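You operate a simulated robot arm through the tools that you are given. There is no shell and no other tool. Be economical: measure what you need, move in short steps, check, and stop when the job is done.

The job below is to be done with a simulated robot arm. You get a single attempt, and the scene is never put back.

## Task
Air the room: louvre to OPEN and locked, door unbolted and open.
Fine: the yellow handle under the lever locks the louvre; leave the door lamp switch.

Only the result counts: the job must be done as asked and must still hold three seconds after the hand-in. Knocking over, shifting, dropping, spilling or breaking anything else fails it.

## Robot
A 7-joint arm with a two-finger parallel gripper on a trunk, on a base that drives. Base frame: it is fixed to the floor where the robot stands at the start and does not move with it; the origin is under the middle of the robot, x ahead of it, y to its left, z up. Units: mm, degrees, N and s.
Its first joint turns from -166.0 to 166.0 degrees. Places, roughly: door [1400, -600, 1100]; door bolt [1200, -300, 1200]; door lamp switch [1100, -100, 1700]; louvre lever [1000, 0, 1400]; yellow turn handle [1100, 0, 1000]. Payload 3.43 kg.
Tool frame: the origin (TCP) lies between the finger pads and is the grasp point; the fingertips stand 30 mm ahead of it; z points along the fingers, y is the line along which they close. Largest opening 94 mm; finger width 28, thickness 10; the body of the gripper, 50 by 96 mm, starts 55 mm behind the TCP.
Orientation is that of the tool frame in the base frame, as a unit quaternion [x, y, z, w]. With the fingers straight down and closing along the base's y, the tool's x points along the base's -x, its y along +y and its z along -z.

## Interface
- The arm moves only by the tool move_arm. Its argument "increments" is a list of rows, each a list of 7 numbers: the turn, a rotation vector about the base's x, y, z in degrees, then the shift along the base's x, y, z in m, then the closure in counts, from 0 (fully open) to 255 (shut). In form: [[wx, wy, wz, tx, ty, tz, fingers], ...]. A call has 1 to 20 rows; each row is the pose to reach, as a shift and turn from the pose commanded when the call began. A row lasts 0.2 s, in which the tool goes at most 50 mm and 8.6 degrees; a call with a longer step from one row to the next is refused whole, and so is a gripper value outside its range. A pose out of reach is approached as far as the arm can. The call stops where the force on the tool passes 90 N (or 10 N more than at its start, if that is more) or the arm is blocked; 0.2 s more then pass. Each finger travels about 45 mm/s and halts on what it meets, pressing with about 39 N; the grip force reading is that of the motor and also rises with nothing between the fingers. The clock runs only during rows and for 0.2 s after the last one: add rows that repeat a pose to give the fingers time. It gives the time, the measured TCP pose, the force on the tool (base axes), the opening and the grip force at its end, in the units of the frame above (readings bear some noise), with the torque about the TCP (base axes, N m) and any sound that the robot's microphone picked up, and new pictures: "pictures" is both (left out), scene, wrist or none.
- Cameras (640 x 400 px; columns grow to the right, rows downward): "scene" is now at [507.9, 127.5, 1279.1]; the picture's right is [-0.73, -0.68, 0.00], its down [-0.15, 0.16, -0.98] and it looks along [0.66, -0.71, -0.22] (base axes); focal length 291 px, centre (320, 200). "wrist" rides on the gripper at [76, 14, -103] in the tool frame; the picture's right is [-0.18, 0.98, 0.00], its down [-0.75, -0.14, -0.64] and it looks along [-0.63, -0.12, 0.77] (tool axes); focal length 243 px, centre (320, 200). There is no depth. A picture from a camera that has moved, and an enlarged one, comes with that camera's place and axes in the base frame and with its lens.
- lift_body(by): slides the trunk up (or, below 0, down) by that many mm; the arm and the scene camera ride with it, the base frame stays. It gives what a move gives, with no picture.
- base_move(legs): drives the robot by 1 to 6 legs, each [ahead, left, turn to the left] in mm, mm and degrees, along the robot's own axes; the way and the turn of a leg run together, so that a leg with both is an arc; at most 1500 mm and 180 degrees a leg. The arm and the cameras ride along, it lands a little off, and it stops where it bumps. It gives what a move gives, and a new picture of the scene camera.
- head_to(pan, tilt): turns the head with the scene camera to pan (to the left, within 103 degrees either way) and tilt (down, from -29 to 69), counted from straight ahead of the robot. It gives what a move gives, and a new picture of the scene camera.
- zoom(camera, box): a new picture of the part [left, top, right, bottom] of that camera's present view, enlarged. No time passes.
- job_done(): hands the job in; it is judged then, once.

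Work in short steps. Places have to be worked out from the pictures, the camera data and where the tool is seen: move nearer, look again, correct. Check each grasp and each placing, and mend what went wrong. You have 120 turns and 260 pictures in all, those below and enlarged ones among them. Open the gripper and draw the arm clear of the work before you hand the job in, unless the task says otherwise; then end with one line.

The tools are called as a command line: name --pt "numbers of a row" for each row, then --argument value for the rest, lists and objects as JSON in quotes. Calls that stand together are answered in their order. move_arm: Moves the arm, as the interface text tells. Its arguments: {"type":"object","properties":{"increments":{"type":"array"},"pictures":{"type":"string","enum":["both","scene","wrist","none"]}},"required":["increments"]} The other tools are called the same way: lift_body (by) slides the trunk up or down; base_move (legs) drives the base; head_to (pan, tilt) turns the head that bears the scene camera; zoom (camera, box) takes an enlarged picture of a part of a camera's view; job_done () hands the job in.

At the start:

```text
time: 0.0
tool_pos: [614.0, -228.0, 1138.4]
orientation: [0.0, 1.0, -0.001, 0.0]
contact_force: [0.1, -0.4, 0.0]
torque: [0.05, 0.02, -0.02]
grip_width: 94.1
grasp_force: 0.0
trunk travel left (down, up): [-300.0, 310.0]
robot x, y, heading: [0.2, 0.5, -0.1]
head pan, tilt: [-47.1, 12.7]
```

scene: 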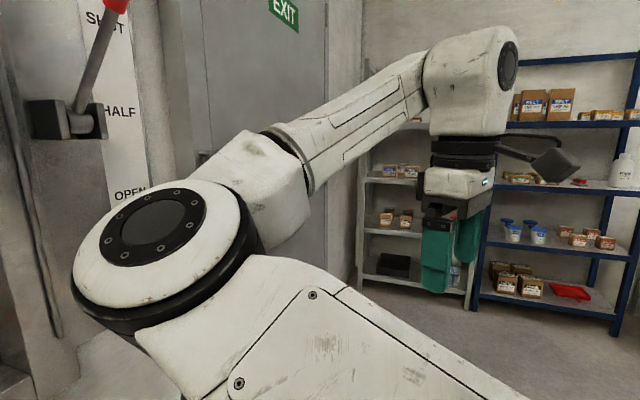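
wrist: 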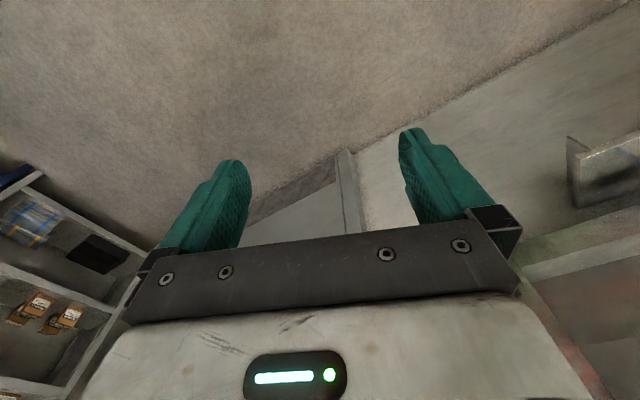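

The scene picture shows the lever with a SHUT/HALF/OPEN scale, partly cut off. I turn the head to look straight ahead and see the whole wall.

head_to --pan -10 --tilt 5

head_to --pan -15 --tilt 40

```text
time: 1.0
tool_pos: [614.8, -229.5, 1138.7]
orientation: [0.0, 1.0, -0.001, -0.001]
contact_force: [-0.6, -0.6, 0.4]
torque: [0.01, -0.03, -0.02]
grip_width: 94.2
grasp_force: 0.0
trunk travel left (down, up): [-300.0, 310.0]
robot x, y, heading: [0.7, 1.5, -0.3]
head pan, tilt: [-10.0, 5.0]
camera scene: at [534.8, 179.8, 1291.5], right [-0.17, -0.98, 0.0], down [-0.09, 0.02, -1.0], along [0.98, -0.17, -0.09], focal length 291 px, centre (320, 200)
```

scene: 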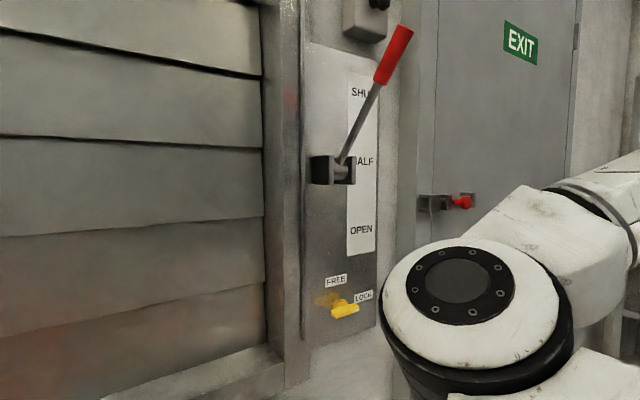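

```text
time: 2.0
tool_pos: [613.9, -229.0, 1139.2]
orientation: [0.0, 1.0, 0.001, 0.001]
contact_force: [-0.8, -1.1, 0.1]
torque: [-0.01, 0.0, -0.01]
grip_width: 93.9
grasp_force: 0.2
trunk travel left (down, up): [-300.0, 310.0]
robot x, y, heading: [1.8, 2.0, -0.1]
head pan, tilt: [-15.0, 40.0]
camera scene: at [526.5, 173.8, 1235.8], right [-0.26, -0.97, 0.0], down [-0.62, 0.17, -0.77], along [0.74, -0.2, -0.64], focal length 291 px, centre (320, 200)
```

scene: 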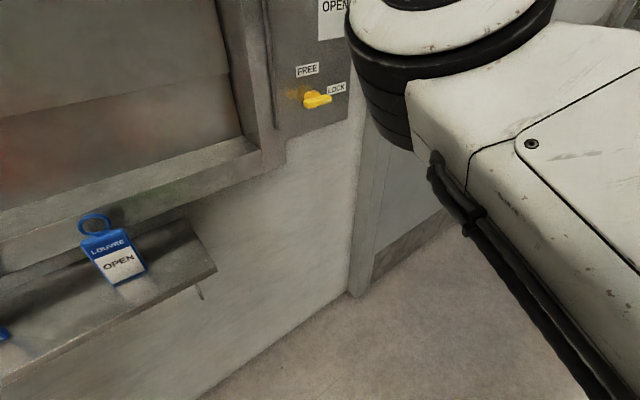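

The lever, a yellow handle with FREE/LOCK labels, and the bolt are visible. I zoom in on the details from the upper view.

head_to --pan -10 --tilt 5

zoom --camera "scene" --box '[280, 240, 400, 340]'

zoom --camera "scene" --box '[280, 0, 500, 240]'

zoom --camera "scene" --box '[400, 170, 500, 230]'

```text
time: 3.0
tool_pos: [613.5, -228.7, 1138.4]
orientation: [0.0, 1.0, -0.001, 0.0]
contact_force: [-0.4, 0.5, 0.3]
torque: [-0.03, 0.0, 0.05]
grip_width: 94.3
grasp_force: 0.1
trunk travel left (down, up): [-300.0, 310.0]
robot x, y, heading: [2.3, -2.0, -0.3]
head pan, tilt: [-10.0, 5.0]
camera scene: at [534.8, 179.8, 1291.5], right [-0.17, -0.98, 0.0], down [-0.09, 0.02, -1.0], along [0.98, -0.17, -0.09], focal length 291 px, centre (320, 200)
```

scene: 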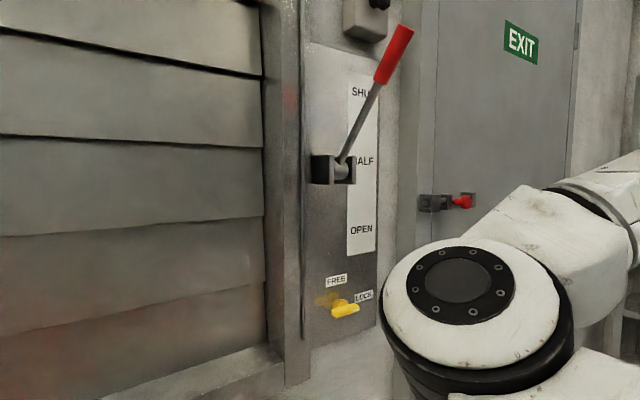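

```text
4.00 times, centred on (340, 290) of scene
camera zoom: at [534.8, 179.8, 1291.5], right [-0.17, -0.98, 0.0], down [-0.09, 0.02, -1.0], along [0.98, -0.17, -0.09], focal length 1165 px, centre (240, -160)
```

zoom: 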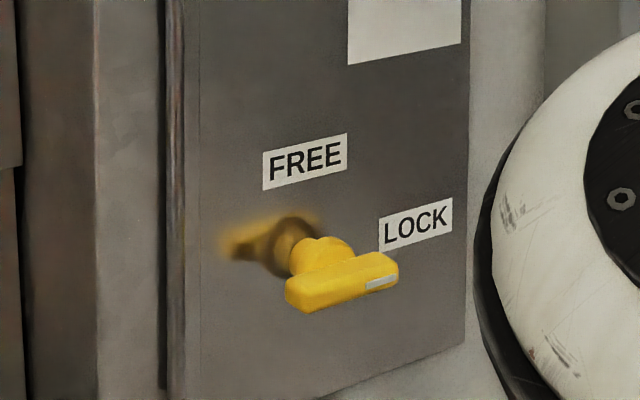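

```text
1.67 times, centred on (390, 120) of scene
camera zoom: at [534.8, 179.8, 1291.5], right [-0.17, -0.98, 0.0], down [-0.09, 0.02, -1.0], along [0.98, -0.17, -0.09], focal length 486 px, centre (203, 333)
```

zoom: 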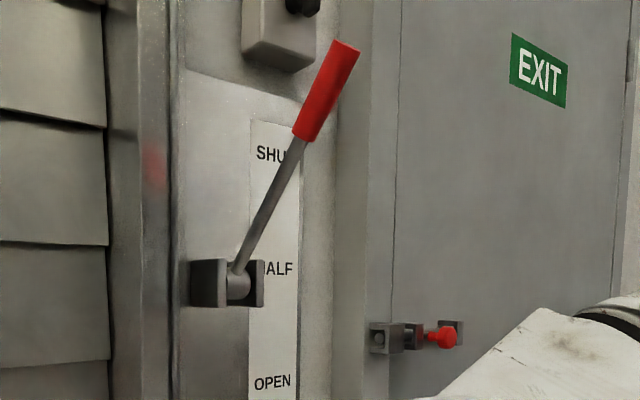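

```text
6.40 times, centred on (450, 200) of scene
camera zoom: at [534.8, 179.8, 1291.5], right [-0.17, -0.98, 0.0], down [-0.09, 0.02, -1.0], along [0.98, -0.17, -0.09], focal length 1865 px, centre (-512, 200)
```

zoom: 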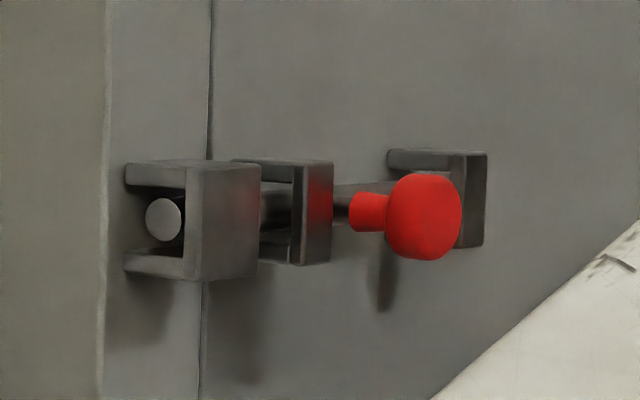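

The wall recedes to the right: its normal is about 30° off x, so the lever swings outward in the plane of the wall's normal. I turn the robot to face the wall squarely, then look again.

base_move --legs '[[0, 0, 30]]'

```text
time: 4.9
tool_pos: [646.7, 107.4, 1138.7]
orientation: [-0.259, 0.966, 0.0, 0.0]
contact_force: [-0.2, -0.3, -0.5]
torque: [0.0, 0.0, -0.04]
grip_width: 94.0
grasp_force: 0.1
trunk travel left (down, up): [-300.0, 310.0]
robot x, y, heading: [5.0, -4.1, 29.8]
head pan, tilt: [-10.0, 5.0]
camera scene: at [374.7, 421.5, 1291.5], right [0.34, -0.94, 0.0], down [-0.08, -0.03, -1.0], along [0.94, 0.34, -0.09], focal length 291 px, centre (320, 200)
```

scene: 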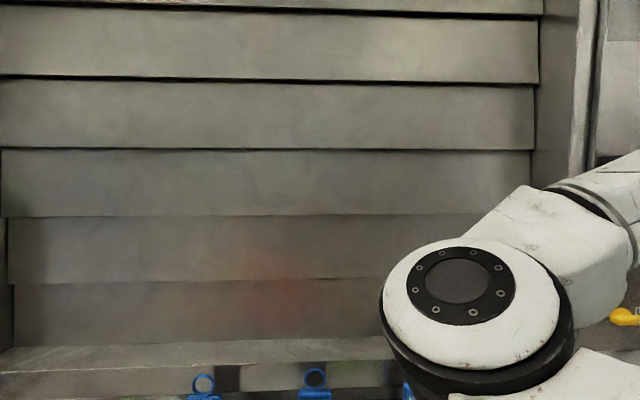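

The slats now put the wall normal at about 22.5° yaw. I turn back 7° to be square and shift right 300 mm so the lever is nearly in front.

base_move --legs '[[0, 0, -7.3], [0, -300, 0]]'

head_to --pan -25 --tilt 8

```text
time: 7.5
tool_pos: [769.1, -251.2, 1138.8]
orientation: [-0.195, 0.981, -0.001, 0.0]
contact_force: [-0.9, -0.6, 0.2]
torque: [0.0, -0.01, 0.04]
grip_width: 93.9
grasp_force: 0.0
trunk travel left (down, up): [-300.0, 310.0]
robot x, y, heading: [112.8, -277.2, 22.2]
head pan, tilt: [-10.0, 5.0]
camera scene: at [539.6, 96.4, 1291.5], right [0.21, -0.98, 0.0], down [-0.09, -0.02, -1.0], along [0.97, 0.21, -0.09], focal length 291 px, centre (320, 200)
```

scene: 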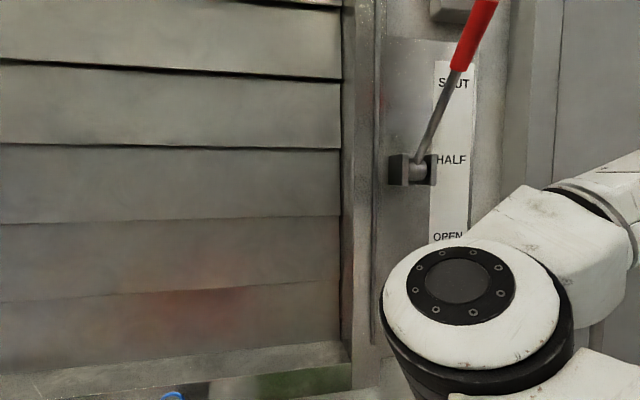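

```text
time: 8.3
tool_pos: [769.2, -250.6, 1138.8]
orientation: [-0.194, 0.981, 0.0, 0.001]
contact_force: [0.3, 0.0, -0.4]
torque: [-0.04, 0.01, -0.02]
grip_width: 94.0
grasp_force: 0.0
trunk travel left (down, up): [-300.0, 310.0]
robot x, y, heading: [118.5, -274.3, 22.5]
head pan, tilt: [-25.0, 8.0]
camera scene: at [542.4, 72.4, 1286.7], right [-0.04, -1.0, 0.0], down [-0.14, 0.01, -0.99], along [0.99, -0.04, -0.14], focal length 291 px, centre (320, 200)
```

scene: 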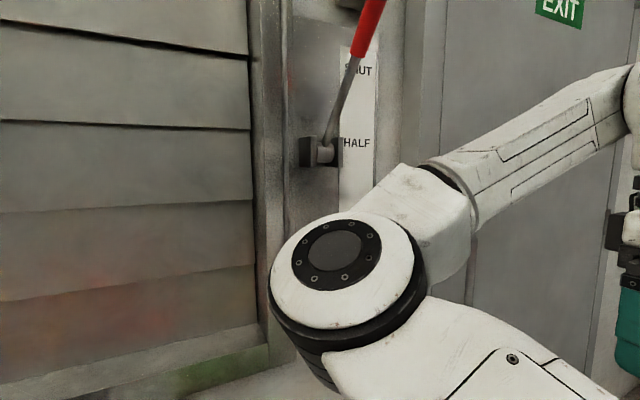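

Rough triangulation puts the lever pivot near (1105, 35, 1298), with the wall about 1030 mm ahead of the robot. I rotate the tool from pointing down to pointing horizontally at the wall, raising it a bit.

move_arm --pt "3.13 -7.56 0 0 0 0.01 0" --pt "6.26 -15.12 0 0 0 0.02 0" --pt "9.39 -22.68 0 0 0 0.03 0" --pt "12.52 -30.24 0 0 0 0.04 0" --pt "15.65 -37.8 0 0 0 0.05 0" --pt "18.78 -45.36 0 0 0 0.06 0" --pt "21.91 -52.92 0 0 0 0.07 0" --pt "25.04 -60.48 0 0 0 0.08 0" --pt "28.17 -68.04 0 0 0 0.09 0" --pt "31.3 -75.6 0 0 0 0.1 0" --pt "34.43 -83.16 0 0 0 0.11 0"

```text
time: 10.7
tool_pos: [823.4, -200.2, 1260.0]
orientation: [-0.124, 0.703, 0.116, 0.69]
contact_force: [-0.2, -0.4, 0.0]
torque: [0.03, -0.02, -0.02]
grip_width: 94.0
grasp_force: 0.1
out of reach, approached as far as the arm can: row 7, 8, 9, 10, 11
trunk travel left (down, up): [-300.0, 310.0]
robot x, y, heading: [115.1, -273.1, 22.6]
head pan, tilt: [-25.0, 8.0]
camera scene: at [542.6, 72.8, 1285.8], right [-0.04, -1.0, 0.0], down [-0.15, 0.01, -0.99], along [0.99, -0.04, -0.15], focal length 291 px, centre (320, 200)
camera wrist: at [721.9, -220.5, 1185.9], right [-0.32, 0.93, 0.18], down [-0.55, -0.34, 0.77], along [0.77, 0.15, 0.62], focal length 243 px, centre (320, 200)
```

scene: 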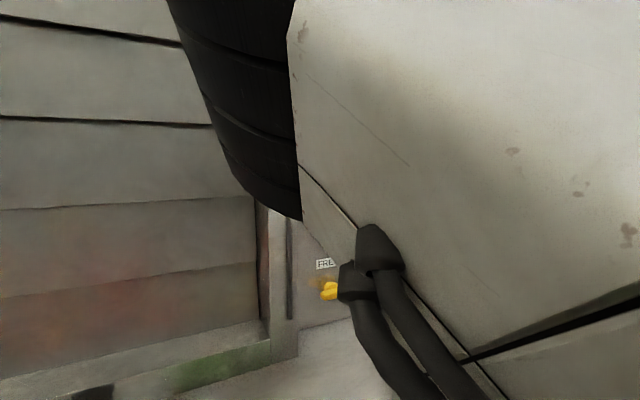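
wrist: 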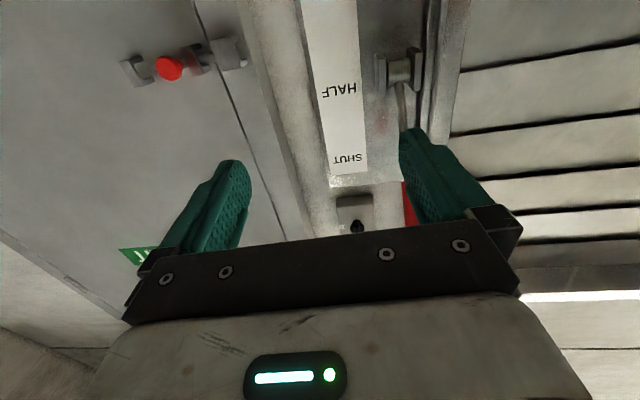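

The three views agree: pivot about (1107, 36, 1296), yellow handle about (1095, 31, 1013), and the red knob from 183 to 262 mm along a lever leaning 36° from vertical. I move a little towards the wall and leftwards, to learn how shifts are referenced and to leave the too-close region.

move_arm --pt "0 0 0 0.037 0.015 -0.01 0" --pt "0 0 0 0.06 0.03 -0.03 0" --pt "0 0 0 0.08 0.06 -0.06 0" --pt "0 0 0 0.08 0.09 -0.09 0" --pt "0 0 0 0.08 0.12 -0.12 0"

```text
time: 11.9
tool_pos: [900.8, -64.8, 1143.6]
orientation: [-0.137, 0.693, 0.14, 0.694]
contact_force: [0.1, -0.7, 0.6]
torque: [0.01, -0.01, 0.04]
grip_width: 93.9
grasp_force: 0.0
trunk travel left (down, up): [-300.0, 310.0]
robot x, y, heading: [114.9, -274.1, 22.3]
head pan, tilt: [-25.0, 8.0]
camera scene: at [542.6, 72.0, 1286.9], right [-0.05, -1.0, 0.0], down [-0.14, 0.01, -0.99], along [0.99, -0.05, -0.14], focal length 291 px, centre (320, 200)
camera wrist: at [801.5, -89.0, 1066.4], right [-0.38, 0.91, 0.19], down [-0.54, -0.38, 0.75], along [0.75, 0.18, 0.63], focal length 243 px, centre (320, 200)
```

scene: 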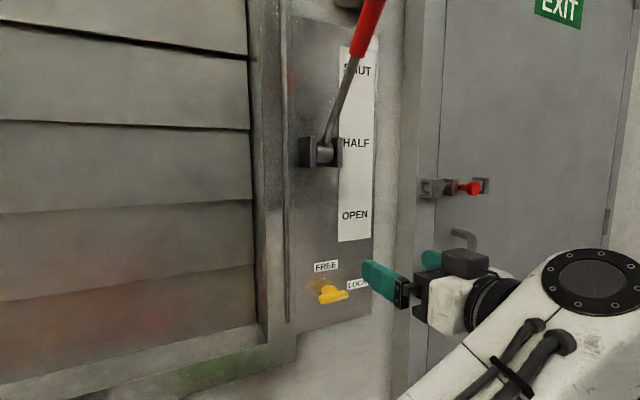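
wrist: 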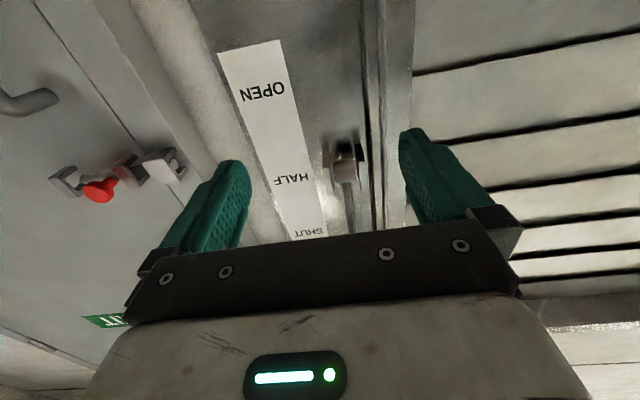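

Relative moves are referenced from the actual pose, and the orientation is now square to the wall. The handle bar is horizontal, so I roll the tool 90° to close vertically and go down to the handle's height, still clear of the wall.

move_arm --pt "7.56 3.13 0 0.0015 0.002 -0.012 0" --pt "15.12 6.26 0 0.003 0.004 -0.024 0" --pt "22.68 9.39 0 0.0045 0.006 -0.036 0" --pt "30.24 12.52 0 0.006 0.008 -0.048 0" --pt "37.8 15.65 0 0.0075 0.01 -0.06 0" --pt "45.36 18.78 0 0.009 0.012 -0.072 0" --pt "52.92 21.91 0 0.0105 0.014 -0.084 0" --pt "60.48 25.04 0 0.012 0.016 -0.096 0" --pt "68.04 28.17 0 0.0135 0.018 -0.108 0" --pt "75.6 31.3 0 0.015 0.02 -0.12 0" --pt "83.16 34.43 0 0.016 0.022 -0.131 0" --pt "83.16 34.43 0 0.016 0.022 -0.131 0"

```text
time: 14.5
tool_pos: [920.7, -46.9, 1007.9]
orientation: [0.394, 0.587, 0.589, 0.392]
contact_force: [0.5, 0.4, 0.5]
torque: [-0.02, 0.0, -0.03]
grip_width: 93.7
grasp_force: 0.0
trunk travel left (down, up): [-300.0, 310.0]
robot x, y, heading: [109.5, -271.3, 22.5]
head pan, tilt: [-25.0, 8.0]
camera scene: at [542.4, 72.4, 1286.7], right [-0.05, -1.0, 0.0], down [-0.14, 0.01, -0.99], along [0.99, -0.05, -0.14], focal length 291 px, centre (320, 200)
camera wrist: at [797.2, -14.1, 1022.4], right [0.07, -0.17, 0.98], down [-0.31, -0.94, -0.14], along [0.95, -0.29, -0.12], focal length 243 px, centre (320, 200)
```

scene: 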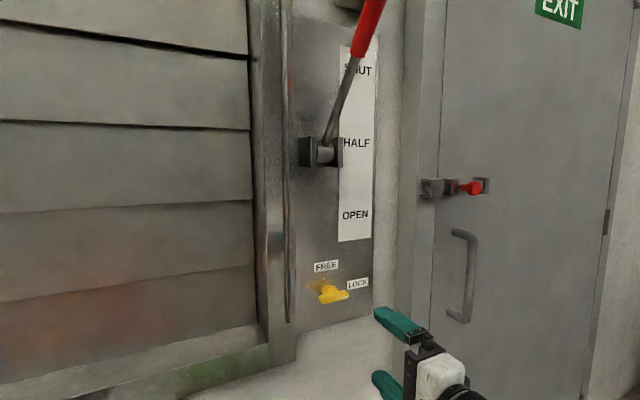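
wrist: 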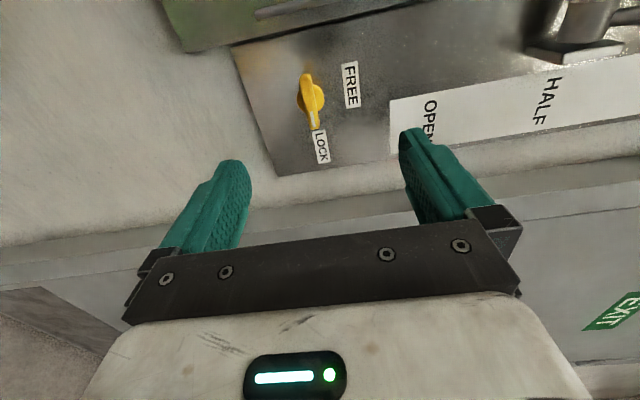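

The handle seems slightly deeper than estimated, about (1130, 20, 1000), and the rays are nearly parallel. I move 120 mm straight ahead and look again.

move_arm --pt "0 0 0 0.037 0.015 0 0" --pt "0 0 0 0.074 0.031 0 0" --pt "0 0 0 0.111 0.046 0 0" --pt "0 0 0 0.111 0.046 0 0"

zoom --camera "scene" --box '[270, 230, 430, 330]'

```text
time: 15.5
tool_pos: [1031.5, 1.6, 1008.4]
orientation: [0.393, 0.587, 0.589, 0.392]
contact_force: [0.1, 0.6, -0.1]
torque: [0.01, -0.01, 0.01]
grip_width: 93.7
grasp_force: 0.1
trunk travel left (down, up): [-300.0, 310.0]
robot x, y, heading: [114.1, -270.4, 22.6]
head pan, tilt: [-25.0, 8.0]
camera scene: at [542.4, 72.4, 1286.7], right [-0.05, -1.0, 0.0], down [-0.14, 0.01, -0.99], along [0.99, -0.05, -0.14], focal length 291 px, centre (320, 200)
camera wrist: at [908.2, 35.1, 1023.2], right [0.07, -0.17, 0.98], down [-0.31, -0.94, -0.14], along [0.95, -0.29, -0.12], focal length 243 px, centre (320, 200)
```

scene: 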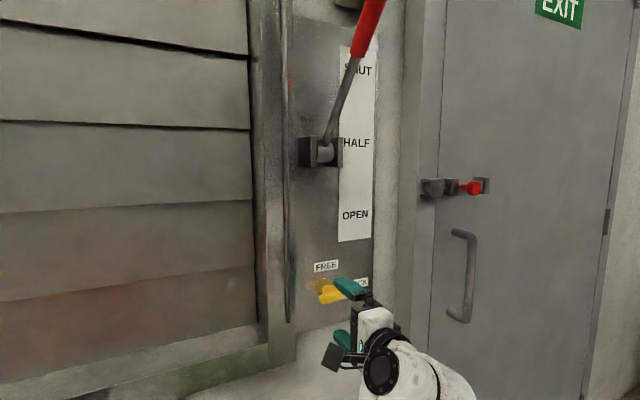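
wrist: 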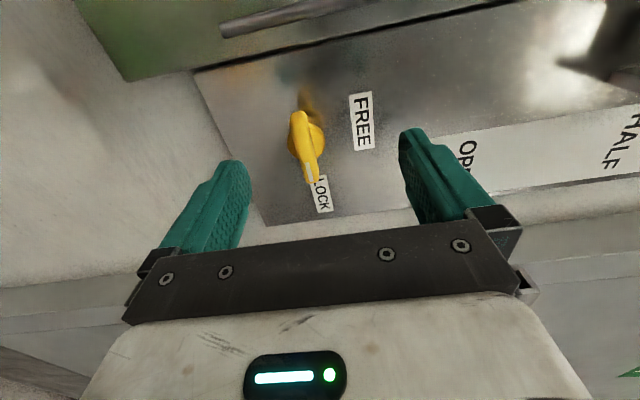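

```text
4.00 times, centred on (350, 280) of scene
camera zoom: at [542.4, 72.4, 1286.7], right [-0.05, -1.0, 0.0], down [-0.14, 0.01, -0.99], along [0.99, -0.05, -0.14], focal length 1165 px, centre (200, -120)
```

zoom: 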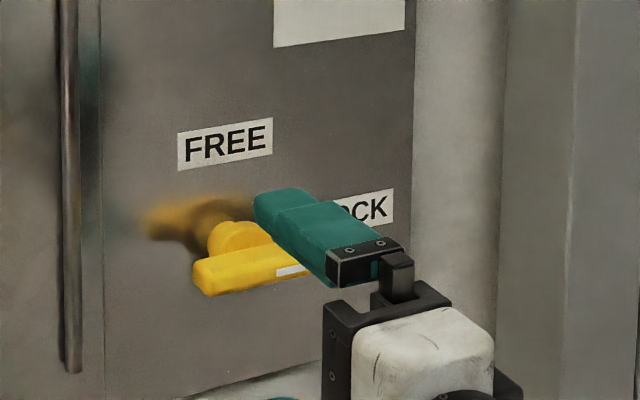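

The wrist view puts the bar about 20 mm to the right and 15 mm below the tool axis, some 70–100 mm ahead of the TCP. I correct sideways and down and advance 45 mm.

move_arm --pt "0 0 0 0.008 -0.018 -0.015 0" --pt "0 0 0 0.03 -0.01 -0.015 0" --pt "0 0 0 0.049 -0.001 -0.015 0" --pt "0 0 0 0.049 -0.001 -0.015 0"

zoom --camera "scene" --box '[270, 230, 430, 330]'

```text
time: 16.5
tool_pos: [1082.3, -0.6, 993.5]
orientation: [0.393, 0.587, 0.588, 0.393]
contact_force: [0.6, 0.8, 0.6]
torque: [0.03, 0.01, 0.0]
grip_width: 94.0
grasp_force: 0.1
trunk travel left (down, up): [-300.0, 310.0]
robot x, y, heading: [112.8, -272.8, 22.3]
head pan, tilt: [-25.0, 8.0]
camera scene: at [542.5, 72.4, 1286.7], right [-0.05, -1.0, 0.0], down [-0.14, 0.01, -0.99], along [0.99, -0.05, -0.14], focal length 291 px, centre (320, 200)
camera wrist: at [959.6, 31.4, 1006.9], right [0.07, -0.17, 0.98], down [-0.31, -0.94, -0.14], along [0.95, -0.29, -0.12], focal length 243 px, centre (320, 200)
```

scene: 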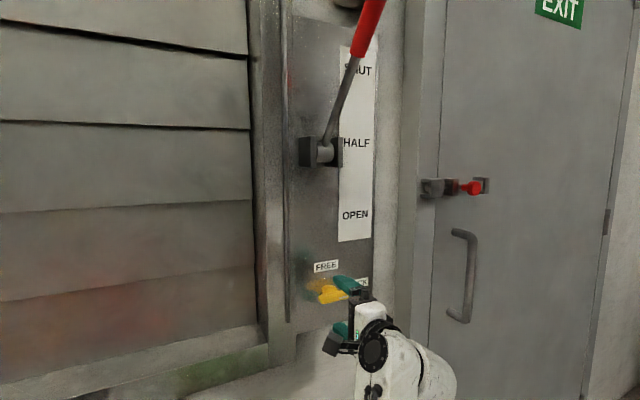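
wrist: 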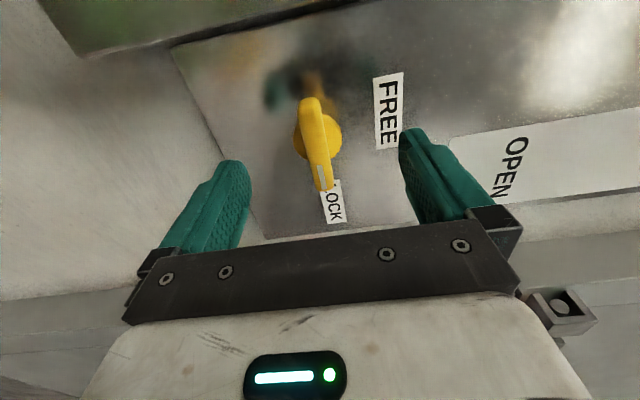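

```text
4.00 times, centred on (350, 280) of scene
camera zoom: at [542.5, 72.4, 1286.7], right [-0.05, -1.0, 0.0], down [-0.14, 0.01, -0.99], along [0.99, -0.05, -0.14], focal length 1165 px, centre (200, -120)
```

zoom: 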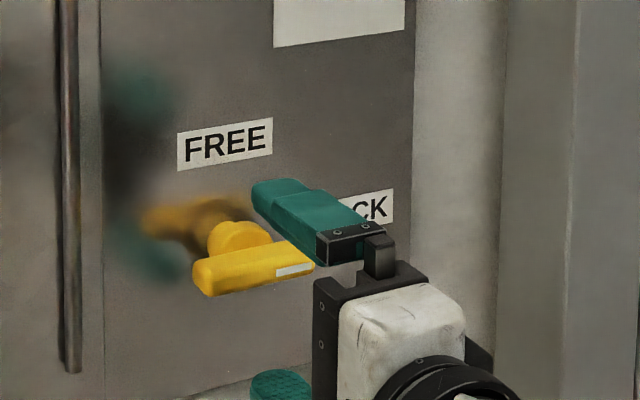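

The bar is now on the tool axis, about 55 mm ahead of the TCP. I advance 42 mm.

move_arm --pt "0 0 0 0.019 0.008 -0.002 0" --pt "0 0 0 0.039 0.016 -0.003 0" --pt "0 0 0 0.039 0.016 -0.003 0"

zoom --camera "scene" --box '[270, 230, 430, 330]'

```text
time: 17.3
tool_pos: [1121.1, 13.8, 989.0]
orientation: [0.394, 0.587, 0.588, 0.393]
contact_force: [0.7, -0.8, 0.1]
torque: [-0.05, -0.05, -0.01]
grip_width: 94.0
grasp_force: 0.0
trunk travel left (down, up): [-300.0, 310.0]
robot x, y, heading: [113.0, -276.5, 22.4]
head pan, tilt: [-25.0, 8.0]
camera scene: at [542.4, 72.4, 1286.7], right [-0.05, -1.0, 0.0], down [-0.14, 0.01, -0.99], along [0.99, -0.05, -0.14], focal length 291 px, centre (320, 200)
camera wrist: at [997.7, 46.3, 1003.4], right [0.07, -0.17, 0.98], down [-0.31, -0.94, -0.14], along [0.95, -0.29, -0.12], focal length 243 px, centre (320, 200)
```

scene: 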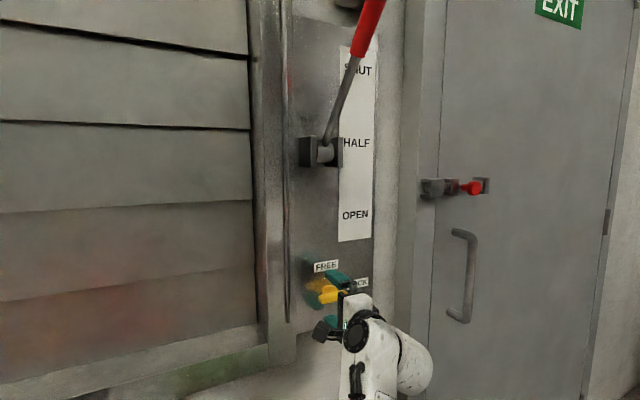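
wrist: 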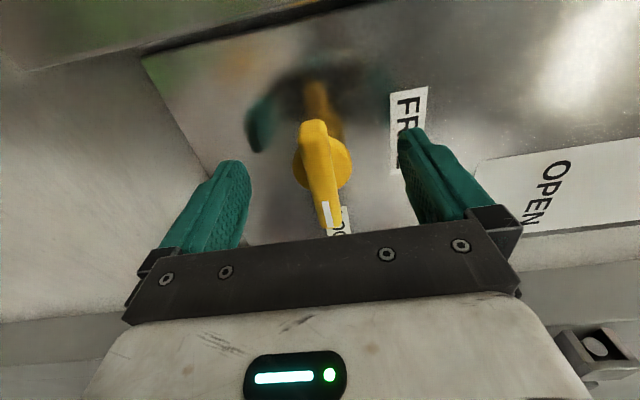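

```text
4.00 times, centred on (350, 280) of scene
camera zoom: at [542.4, 72.4, 1286.7], right [-0.05, -1.0, 0.0], down [-0.14, 0.01, -0.99], along [0.99, -0.05, -0.14], focal length 1165 px, centre (200, -120)
```

zoom: 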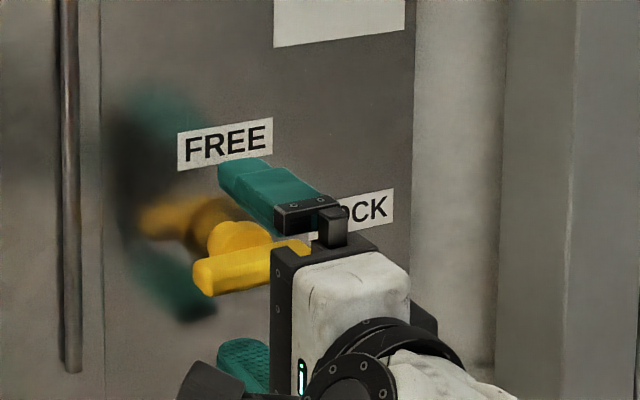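

The bar lies between the fingers, about 13 mm ahead of the TCP. I advance 10 mm more and close.

move_arm --pt "0 0 0 0.009 0.004 0 0" --pt "0 0 0 0.009 0.004 0 100" --pt "0 0 0 0.009 0.004 0 180" --pt "0 0 0 0.009 0.004 0 255" --pt "0 0 0 0.009 0.004 0 255" --pt "0 0 0 0.009 0.004 0 255" --pt "0 0 0 0.009 0.004 0 255"

```text
time: 18.9
tool_pos: [1129.1, 18.8, 989.8]
orientation: [0.394, 0.587, 0.589, 0.392]
contact_force: [1.5, 1.1, 2.2]
torque: [-0.06, 0.0, 0.0]
grip_width: 19.4
grasp_force: 42.8
trunk travel left (down, up): [-300.0, 310.0]
robot x, y, heading: [114.7, -271.9, 22.5]
head pan, tilt: [-25.0, 8.0]
camera scene: at [542.5, 72.4, 1286.7], right [-0.05, -1.0, 0.0], down [-0.14, 0.01, -0.99], along [0.99, -0.05, -0.14], focal length 291 px, centre (320, 200)
camera wrist: at [1006.1, 50.6, 1003.8], right [0.07, -0.17, 0.98], down [-0.31, -0.94, -0.14], along [0.95, -0.29, -0.12], focal length 243 px, centre (320, 200)
```

scene: 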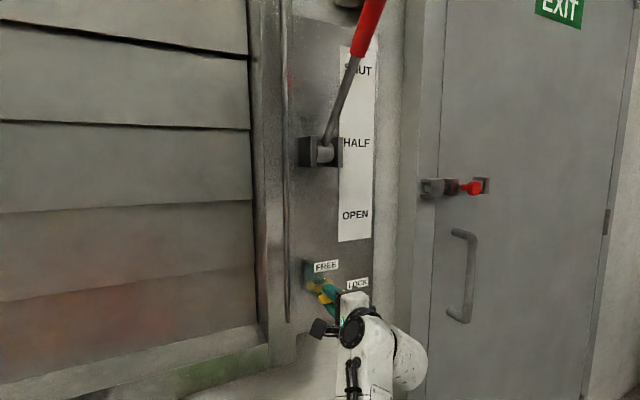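
wrist: 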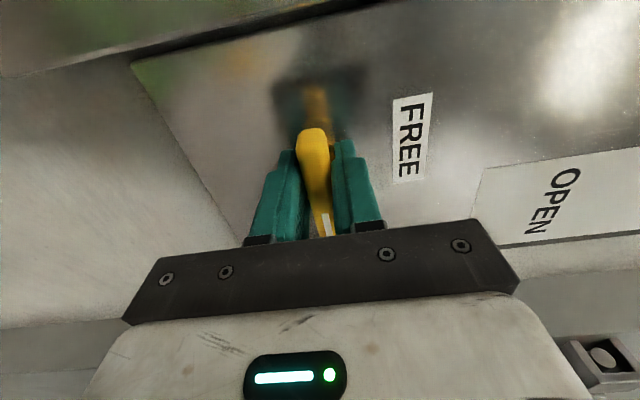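

Gripped at 19 mm. I turn it counter-clockwise towards FREE, 41° first to check the forces.

move_arm --pt "-7.56 -3.13 0 0 0 0 255" --pt "-15.12 -6.26 0 0 0 0 255" --pt "-22.68 -9.39 0 0 0 0 255" --pt "-30.24 -12.52 0 0 0 0 255" --pt "-37.8 -15.65 0 0 0 0 255"

```text
time: 20.1
tool_pos: [1130.2, 15.4, 985.5]
orientation: [0.164, 0.691, 0.411, 0.572]
contact_force: [-9.0, -10.9, -27.8]
torque: [0.47, -0.63, -0.5]
grip_width: 19.4
grasp_force: 44.9
trunk travel left (down, up): [-300.0, 310.0]
robot x, y, heading: [111.9, -272.9, 22.5]
head pan, tilt: [-25.0, 8.0]
camera scene: at [543.2, 72.0, 1286.2], right [-0.05, -1.0, 0.0], down [-0.14, 0.01, -0.99], along [0.99, -0.05, -0.14], focal length 291 px, centre (320, 200)
camera wrist: at [1010.0, 40.9, 947.1], right [-0.18, 0.47, 0.86], down [-0.34, -0.86, 0.39], along [0.92, -0.22, 0.32], focal length 243 px, centre (320, 200)
```

scene: 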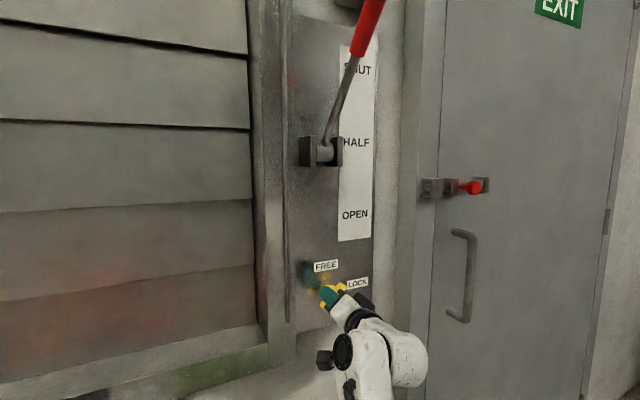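
wrist: 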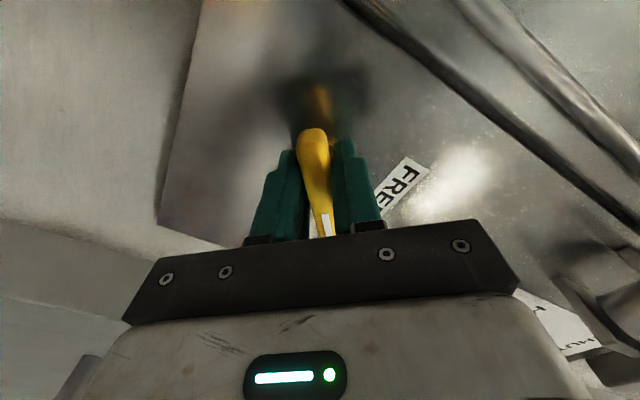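

The handle turns with the grip. The side force shows the hub sits about 10 mm right of my axis, so I follow its arc by shifting down and right while finishing the turn.

move_arm --pt "-7.56 -3.13 0 0.0005 -0.002 -0.005 255" --pt "-15.12 -6.26 0 0.001 -0.003 -0.007 255" --pt "-22.68 -9.39 0 0.0015 -0.005 -0.008 255" --pt "-30.24 -12.52 0 0.002 -0.006 -0.009 255" --pt "-37.8 -15.65 0 0.003 -0.008 -0.01 255" --pt "-45.36 -18.78 0 0.003 -0.009 -0.01 255"

```text
time: 21.5
tool_pos: [1131.4, 11.7, 983.4]
orientation: [-0.139, 0.691, 0.139, 0.695]
contact_force: [12.2, 5.2, 4.7]
torque: [-0.03, 0.05, 0.21]
grip_width: 19.7
grasp_force: 44.8
trunk travel left (down, up): [-300.0, 310.0]
robot x, y, heading: [113.3, -272.9, 22.6]
head pan, tilt: [-25.0, 8.0]
camera scene: at [542.4, 72.9, 1286.8], right [-0.04, -1.0, 0.0], down [-0.14, 0.01, -0.99], along [0.99, -0.04, -0.14], focal length 291 px, centre (320, 200)
camera wrist: at [1032.7, -12.6, 906.3], right [-0.38, 0.91, 0.18], down [-0.54, -0.38, 0.75], along [0.75, 0.19, 0.64], focal length 243 px, centre (320, 200)
```

scene: 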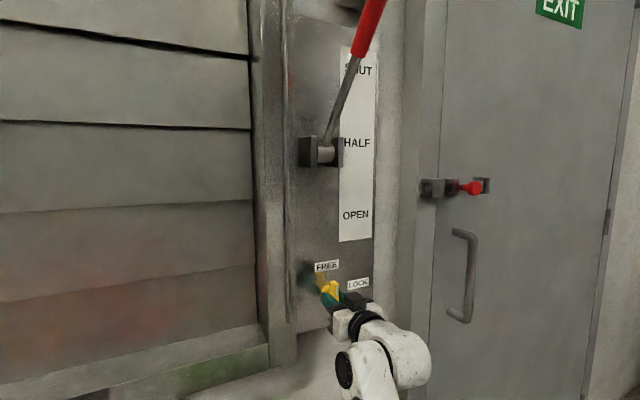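
wrist: 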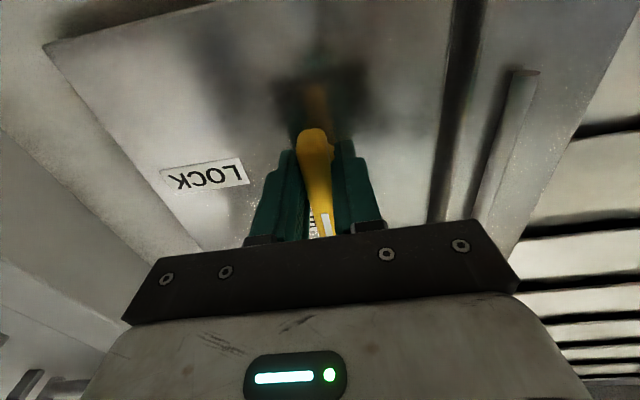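

The handle is vertical with its white end at FREE, and forces are low. I open and back out.

move_arm --pt "0 0 0 0 0 0 0" --pt "0 0 0 0 0 0 0" --pt "0 0 0 0 0 0 0" --pt "0 0 0 -0.037 -0.015 0 0" --pt "0 0 0 -0.074 -0.031 0 0" --pt "0 0 0 -0.111 -0.046 0 0" --pt "0 0 0 -0.148 -0.061 0 0" --pt "0 0 0 -0.185 -0.077 0 0"

zoom --camera "scene" --box '[270, 230, 430, 330]'

```text
time: 23.3
tool_pos: [944.1, -68.3, 982.7]
orientation: [-0.138, 0.694, 0.139, 0.693]
contact_force: [0.5, 0.1, -0.3]
torque: [-0.03, -0.04, -0.03]
grip_width: 94.0
grasp_force: 0.1
trunk travel left (down, up): [-300.0, 310.0]
robot x, y, heading: [112.7, -273.8, 22.5]
head pan, tilt: [-25.0, 8.0]
camera scene: at [542.6, 72.4, 1286.7], right [-0.05, -1.0, 0.0], down [-0.14, 0.01, -0.99], along [0.99, -0.05, -0.14], focal length 291 px, centre (320, 200)
camera wrist: at [844.4, -93.0, 905.3], right [-0.38, 0.91, 0.19], down [-0.54, -0.38, 0.75], along [0.75, 0.18, 0.63], focal length 243 px, centre (320, 200)
```

scene: 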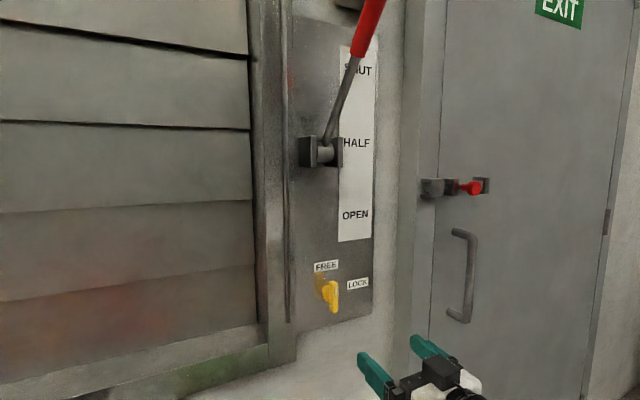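
wrist: 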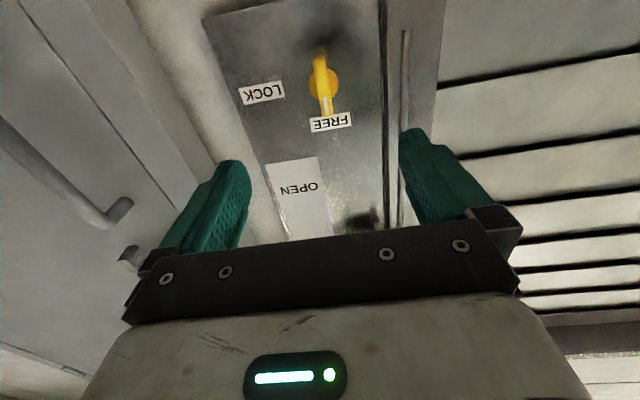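

```text
4.00 times, centred on (350, 280) of scene
camera zoom: at [542.6, 72.4, 1286.7], right [-0.05, -1.0, 0.0], down [-0.14, 0.01, -0.99], along [0.99, -0.05, -0.14], focal length 1165 px, centre (200, -120)
```

zoom: 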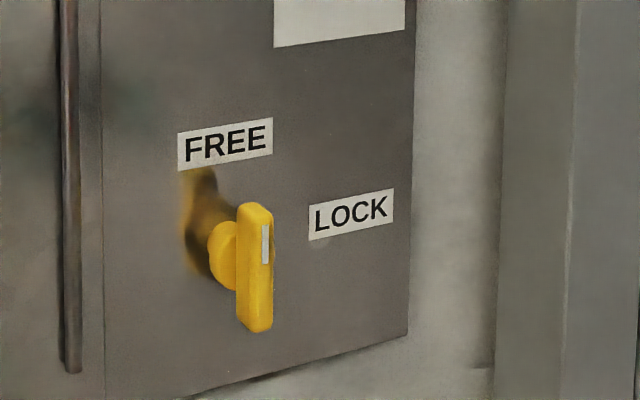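

The handle is at FREE. Next the lever: I estimate the knob middle at n≈907, z≈1477 in the vertical plane r≈393. I raise the tool in front of it at a safe distance, then tilt the head up.

move_arm --pt "0 0 0 -0.03 0.005 0.03 0" --pt "0 0 0 -0.054 0.011 0.07 0" --pt "0 0 0 -0.054 0.011 0.115 0" --pt "0 0 0 -0.054 0.011 0.16 0" --pt "0 0 0 -0.054 0.011 0.205 0" --pt "0 0 0 -0.054 0.011 0.25 0" --pt "0 0 0 -0.054 0.011 0.295 0" --pt "0 0 0 -0.054 0.011 0.34 0" --pt "0 0 0 -0.054 0.011 0.385 0" --pt "0 0 0 -0.054 0.011 0.43 0" --pt "0 0 0 -0.054 0.011 0.475 0" --pt "0 0 0 -0.054 0.011 0.494 0" --pictures "wrist"

head_to --pan -25 --tilt -15

```text
time: 25.9
tool_pos: [890.4, -53.4, 1475.0]
orientation: [-0.138, 0.694, 0.138, 0.694]
contact_force: [-0.1, 0.0, -0.4]
torque: [-0.02, -0.03, 0.03]
grip_width: 94.0
grasp_force: 0.0
out of reach, approached as far as the arm can: row 3
trunk travel left (down, up): [-300.0, 310.0]
robot x, y, heading: [114.4, -270.3, 22.4]
head pan, tilt: [-25.0, 8.0]
camera wrist: at [791.1, -79.5, 1397.1], right [-0.38, 0.91, 0.19], down [-0.54, -0.38, 0.75], along [0.75, 0.18, 0.63], focal length 243 px, centre (320, 200)
```

wrist: 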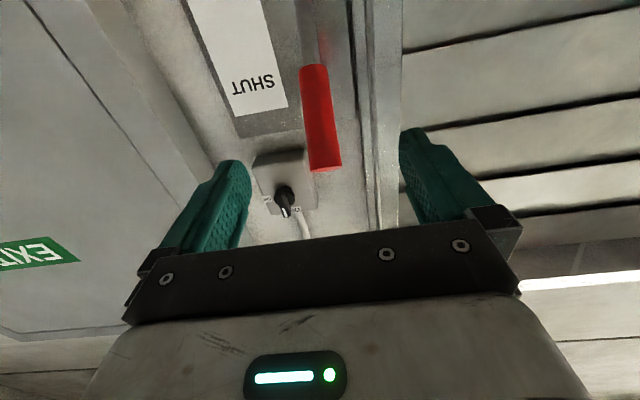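

```text
time: 26.8
tool_pos: [890.0, -55.0, 1473.0]
orientation: [-0.138, 0.694, 0.139, 0.693]
contact_force: [0.4, -0.6, -0.6]
torque: [0.02, 0.0, 0.02]
grip_width: 94.1
grasp_force: 0.1
trunk travel left (down, up): [-300.0, 310.0]
robot x, y, heading: [113.1, -273.3, 22.3]
head pan, tilt: [-25.0, -15.0]
camera scene: at [530.4, 72.9, 1321.9], right [-0.05, -1.0, 0.0], down [0.26, -0.01, -0.97], along [0.97, -0.04, 0.26], focal length 291 px, centre (320, 200)
```

scene: 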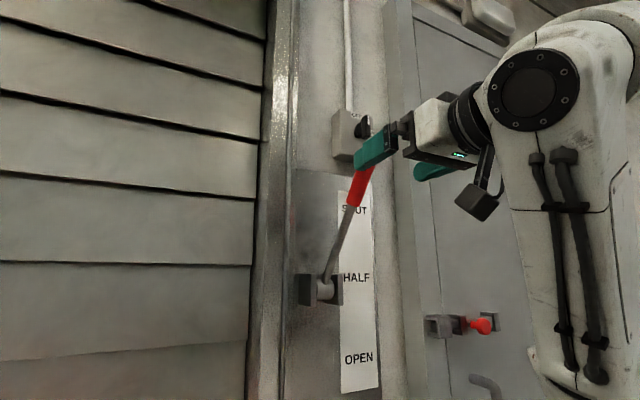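

The knob is lined up with the tool plane (r≈392). I advance 100 mm with a small rise and look before closing.

move_arm --pt "0 0 0 0.031 0.013 0.005 0" --pt "0 0 0 0.062 0.026 0.009 0" --pt "0 0 0 0.093 0.039 0.009 0" --pt "0 0 0 0.093 0.039 0.009 0"

```text
time: 27.8
tool_pos: [984.7, -17.7, 1480.9]
orientation: [-0.137, 0.694, 0.138, 0.693]
contact_force: [0.5, -0.2, -0.5]
torque: [-0.02, -0.01, 0.0]
grip_width: 94.2
grasp_force: 0.0
trunk travel left (down, up): [-300.0, 310.0]
robot x, y, heading: [111.3, -271.9, 22.3]
head pan, tilt: [-25.0, -15.0]
camera scene: at [530.4, 73.0, 1321.9], right [-0.05, -1.0, 0.0], down [0.26, -0.01, -0.97], along [0.96, -0.04, 0.26], focal length 291 px, centre (320, 200)
camera wrist: at [885.5, -41.6, 1405.5], right [-0.38, 0.91, 0.19], down [-0.54, -0.38, 0.75], along [0.75, 0.18, 0.63], focal length 243 px, centre (320, 200)
```

scene: 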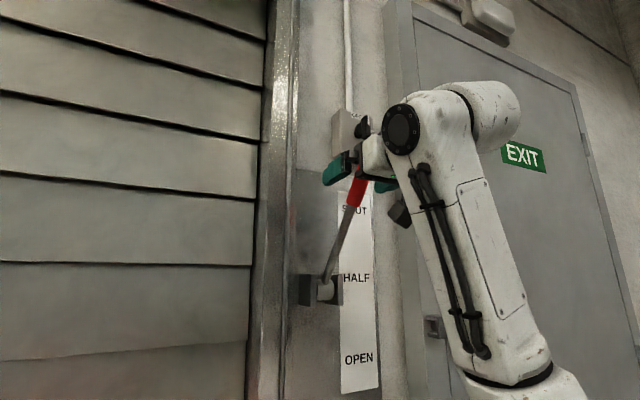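
wrist: 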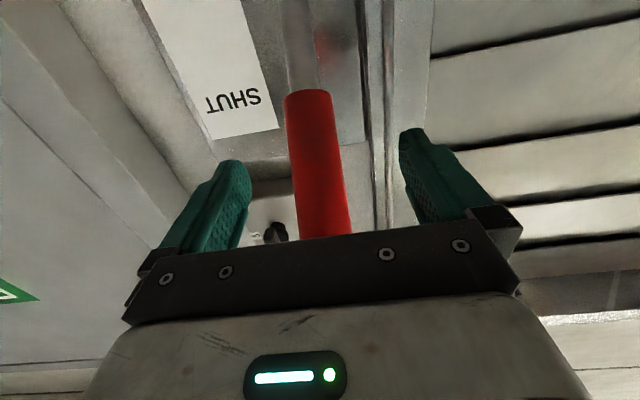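

The red knob lies centred between the pads. I close on it.

move_arm --pt "0 0 0 0 0 0 120" --pt "0 0 0 0 0 0 255" --pt "0 0 0 0 0 0 255" --pt "0 0 0 0 0 0 255" --pt "0 0 0 0 0 0 255" --pt "0 0 0 0 0 0 255" --pictures "wrist"

```text
time: 29.2
tool_pos: [983.4, -18.1, 1484.0]
orientation: [-0.137, 0.694, 0.139, 0.693]
contact_force: [0.7, -1.0, 1.3]
torque: [0.19, 0.05, 0.17]
grip_width: 31.0
grasp_force: 45.5
trunk travel left (down, up): [-300.0, 310.0]
robot x, y, heading: [111.2, -273.8, 22.3]
head pan, tilt: [-25.0, -15.0]
camera wrist: at [885.2, -41.9, 1405.6], right [-0.38, 0.91, 0.19], down [-0.54, -0.38, 0.75], along [0.75, 0.18, 0.63], focal length 243 px, centre (320, 200)
```

wrist: 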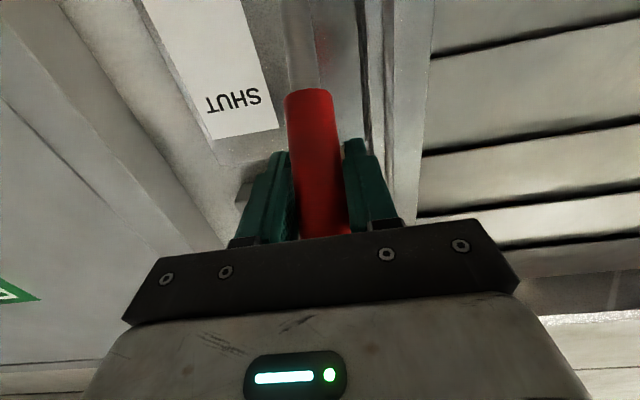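

Gripped at 31 mm. I pull the lever down along its arc about the pivot (n≈1035, z≈1300) for the first 24°.

move_arm --pt "0 0 0 -0.0113 -0.0047 -0.0102 255" --pt "0 0 0 -0.0226 -0.0094 -0.0204 255" --pt "0 0 0 -0.0325 -0.0135 -0.032 255" --pt "0 0 0 -0.0421 -0.0175 -0.0439 255" --pt "0 0 0 -0.0505 -0.021 -0.057 255" --pt "0 0 0 -0.0584 -0.0242 -0.07 255"

```text
time: 30.6
tool_pos: [926.2, -41.3, 1412.4]
orientation: [-0.135, 0.695, 0.138, 0.692]
contact_force: [21.0, -6.5, -3.1]
torque: [0.52, -0.84, 0.11]
grip_width: 31.2
grasp_force: 44.7
trunk travel left (down, up): [-300.0, 310.0]
robot x, y, heading: [113.9, -275.1, 22.4]
head pan, tilt: [-25.0, -15.0]
camera scene: at [531.8, 72.3, 1321.6], right [-0.05, -1.0, 0.0], down [0.26, -0.01, -0.97], along [0.97, -0.04, 0.26], focal length 291 px, centre (320, 200)
camera wrist: at [827.4, -65.9, 1335.5], right [-0.37, 0.91, 0.19], down [-0.54, -0.38, 0.75], along [0.76, 0.18, 0.63], focal length 243 px, centre (320, 200)
```

scene: 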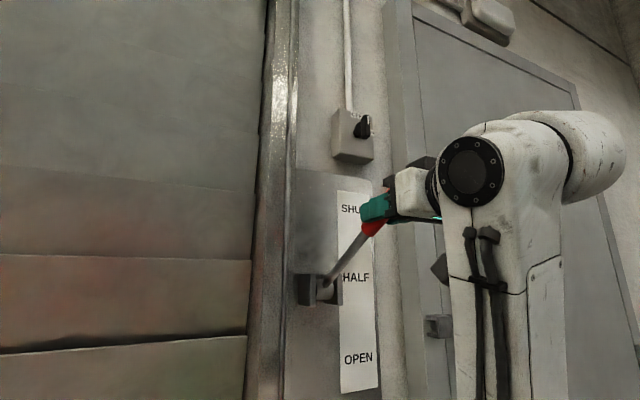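
wrist: 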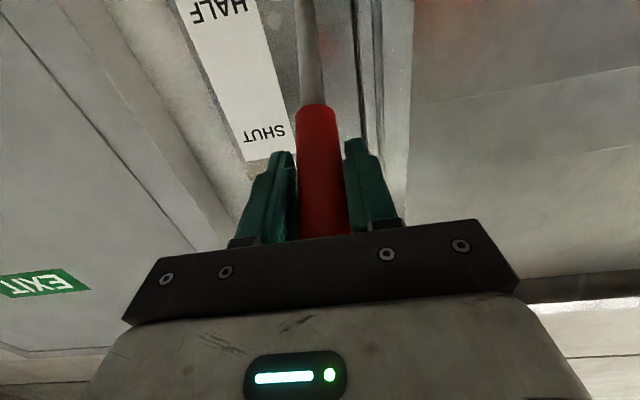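

The louvre is opening. The wall-ward pull shows the pivot is slightly deeper, so I use pivot n≈1045 and continue to about 20° below horizontal.

move_arm --pt "0 0 0 -0.005 -0.002 -0.016 255" --pt "0 0 0 -0.0115 -0.0048 -0.032 255" --pt "0 0 0 -0.017 -0.007 -0.051 255" --pt "0 0 0 -0.021 -0.0088 -0.071 255" --pt "0 0 0 -0.0235 -0.0098 -0.091 255" --pt "0 0 0 -0.0245 -0.0101 -0.1114 255" --pt "0 0 0 -0.0235 -0.0098 -0.1315 255" --pt "0 0 0 -0.021 -0.0088 -0.1517 255" --pt "0 0 0 -0.017 -0.007 -0.1715 255" --pt "0 0 0 -0.0115 -0.0048 -0.1907 255"

```text
time: 32.8
tool_pos: [916.2, -44.2, 1222.5]
orientation: [-0.139, 0.693, 0.139, 0.693]
contact_force: [0.3, 0.3, 0.1]
torque: [-0.03, 0.02, -0.03]
grip_width: 0.3
grasp_force: 33.3
trunk travel left (down, up): [-300.0, 310.0]
robot x, y, heading: [112.6, -274.3, 22.3]
head pan, tilt: [-25.0, -15.0]
camera scene: at [530.3, 73.0, 1322.0], right [-0.05, -1.0, 0.0], down [0.26, -0.01, -0.97], along [0.96, -0.04, 0.26], focal length 291 px, centre (320, 200)
camera wrist: at [817.3, -68.8, 1146.1], right [-0.38, 0.91, 0.19], down [-0.54, -0.38, 0.75], along [0.75, 0.18, 0.63], focal length 243 px, centre (320, 200)
```

scene: 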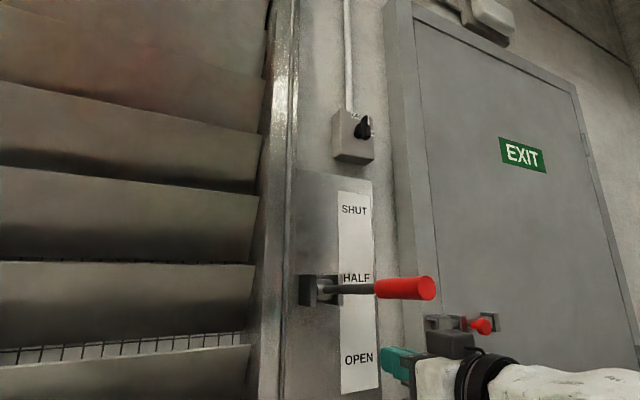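
wrist: 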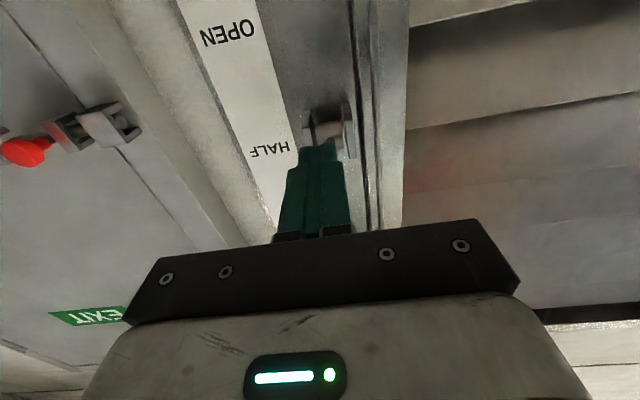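

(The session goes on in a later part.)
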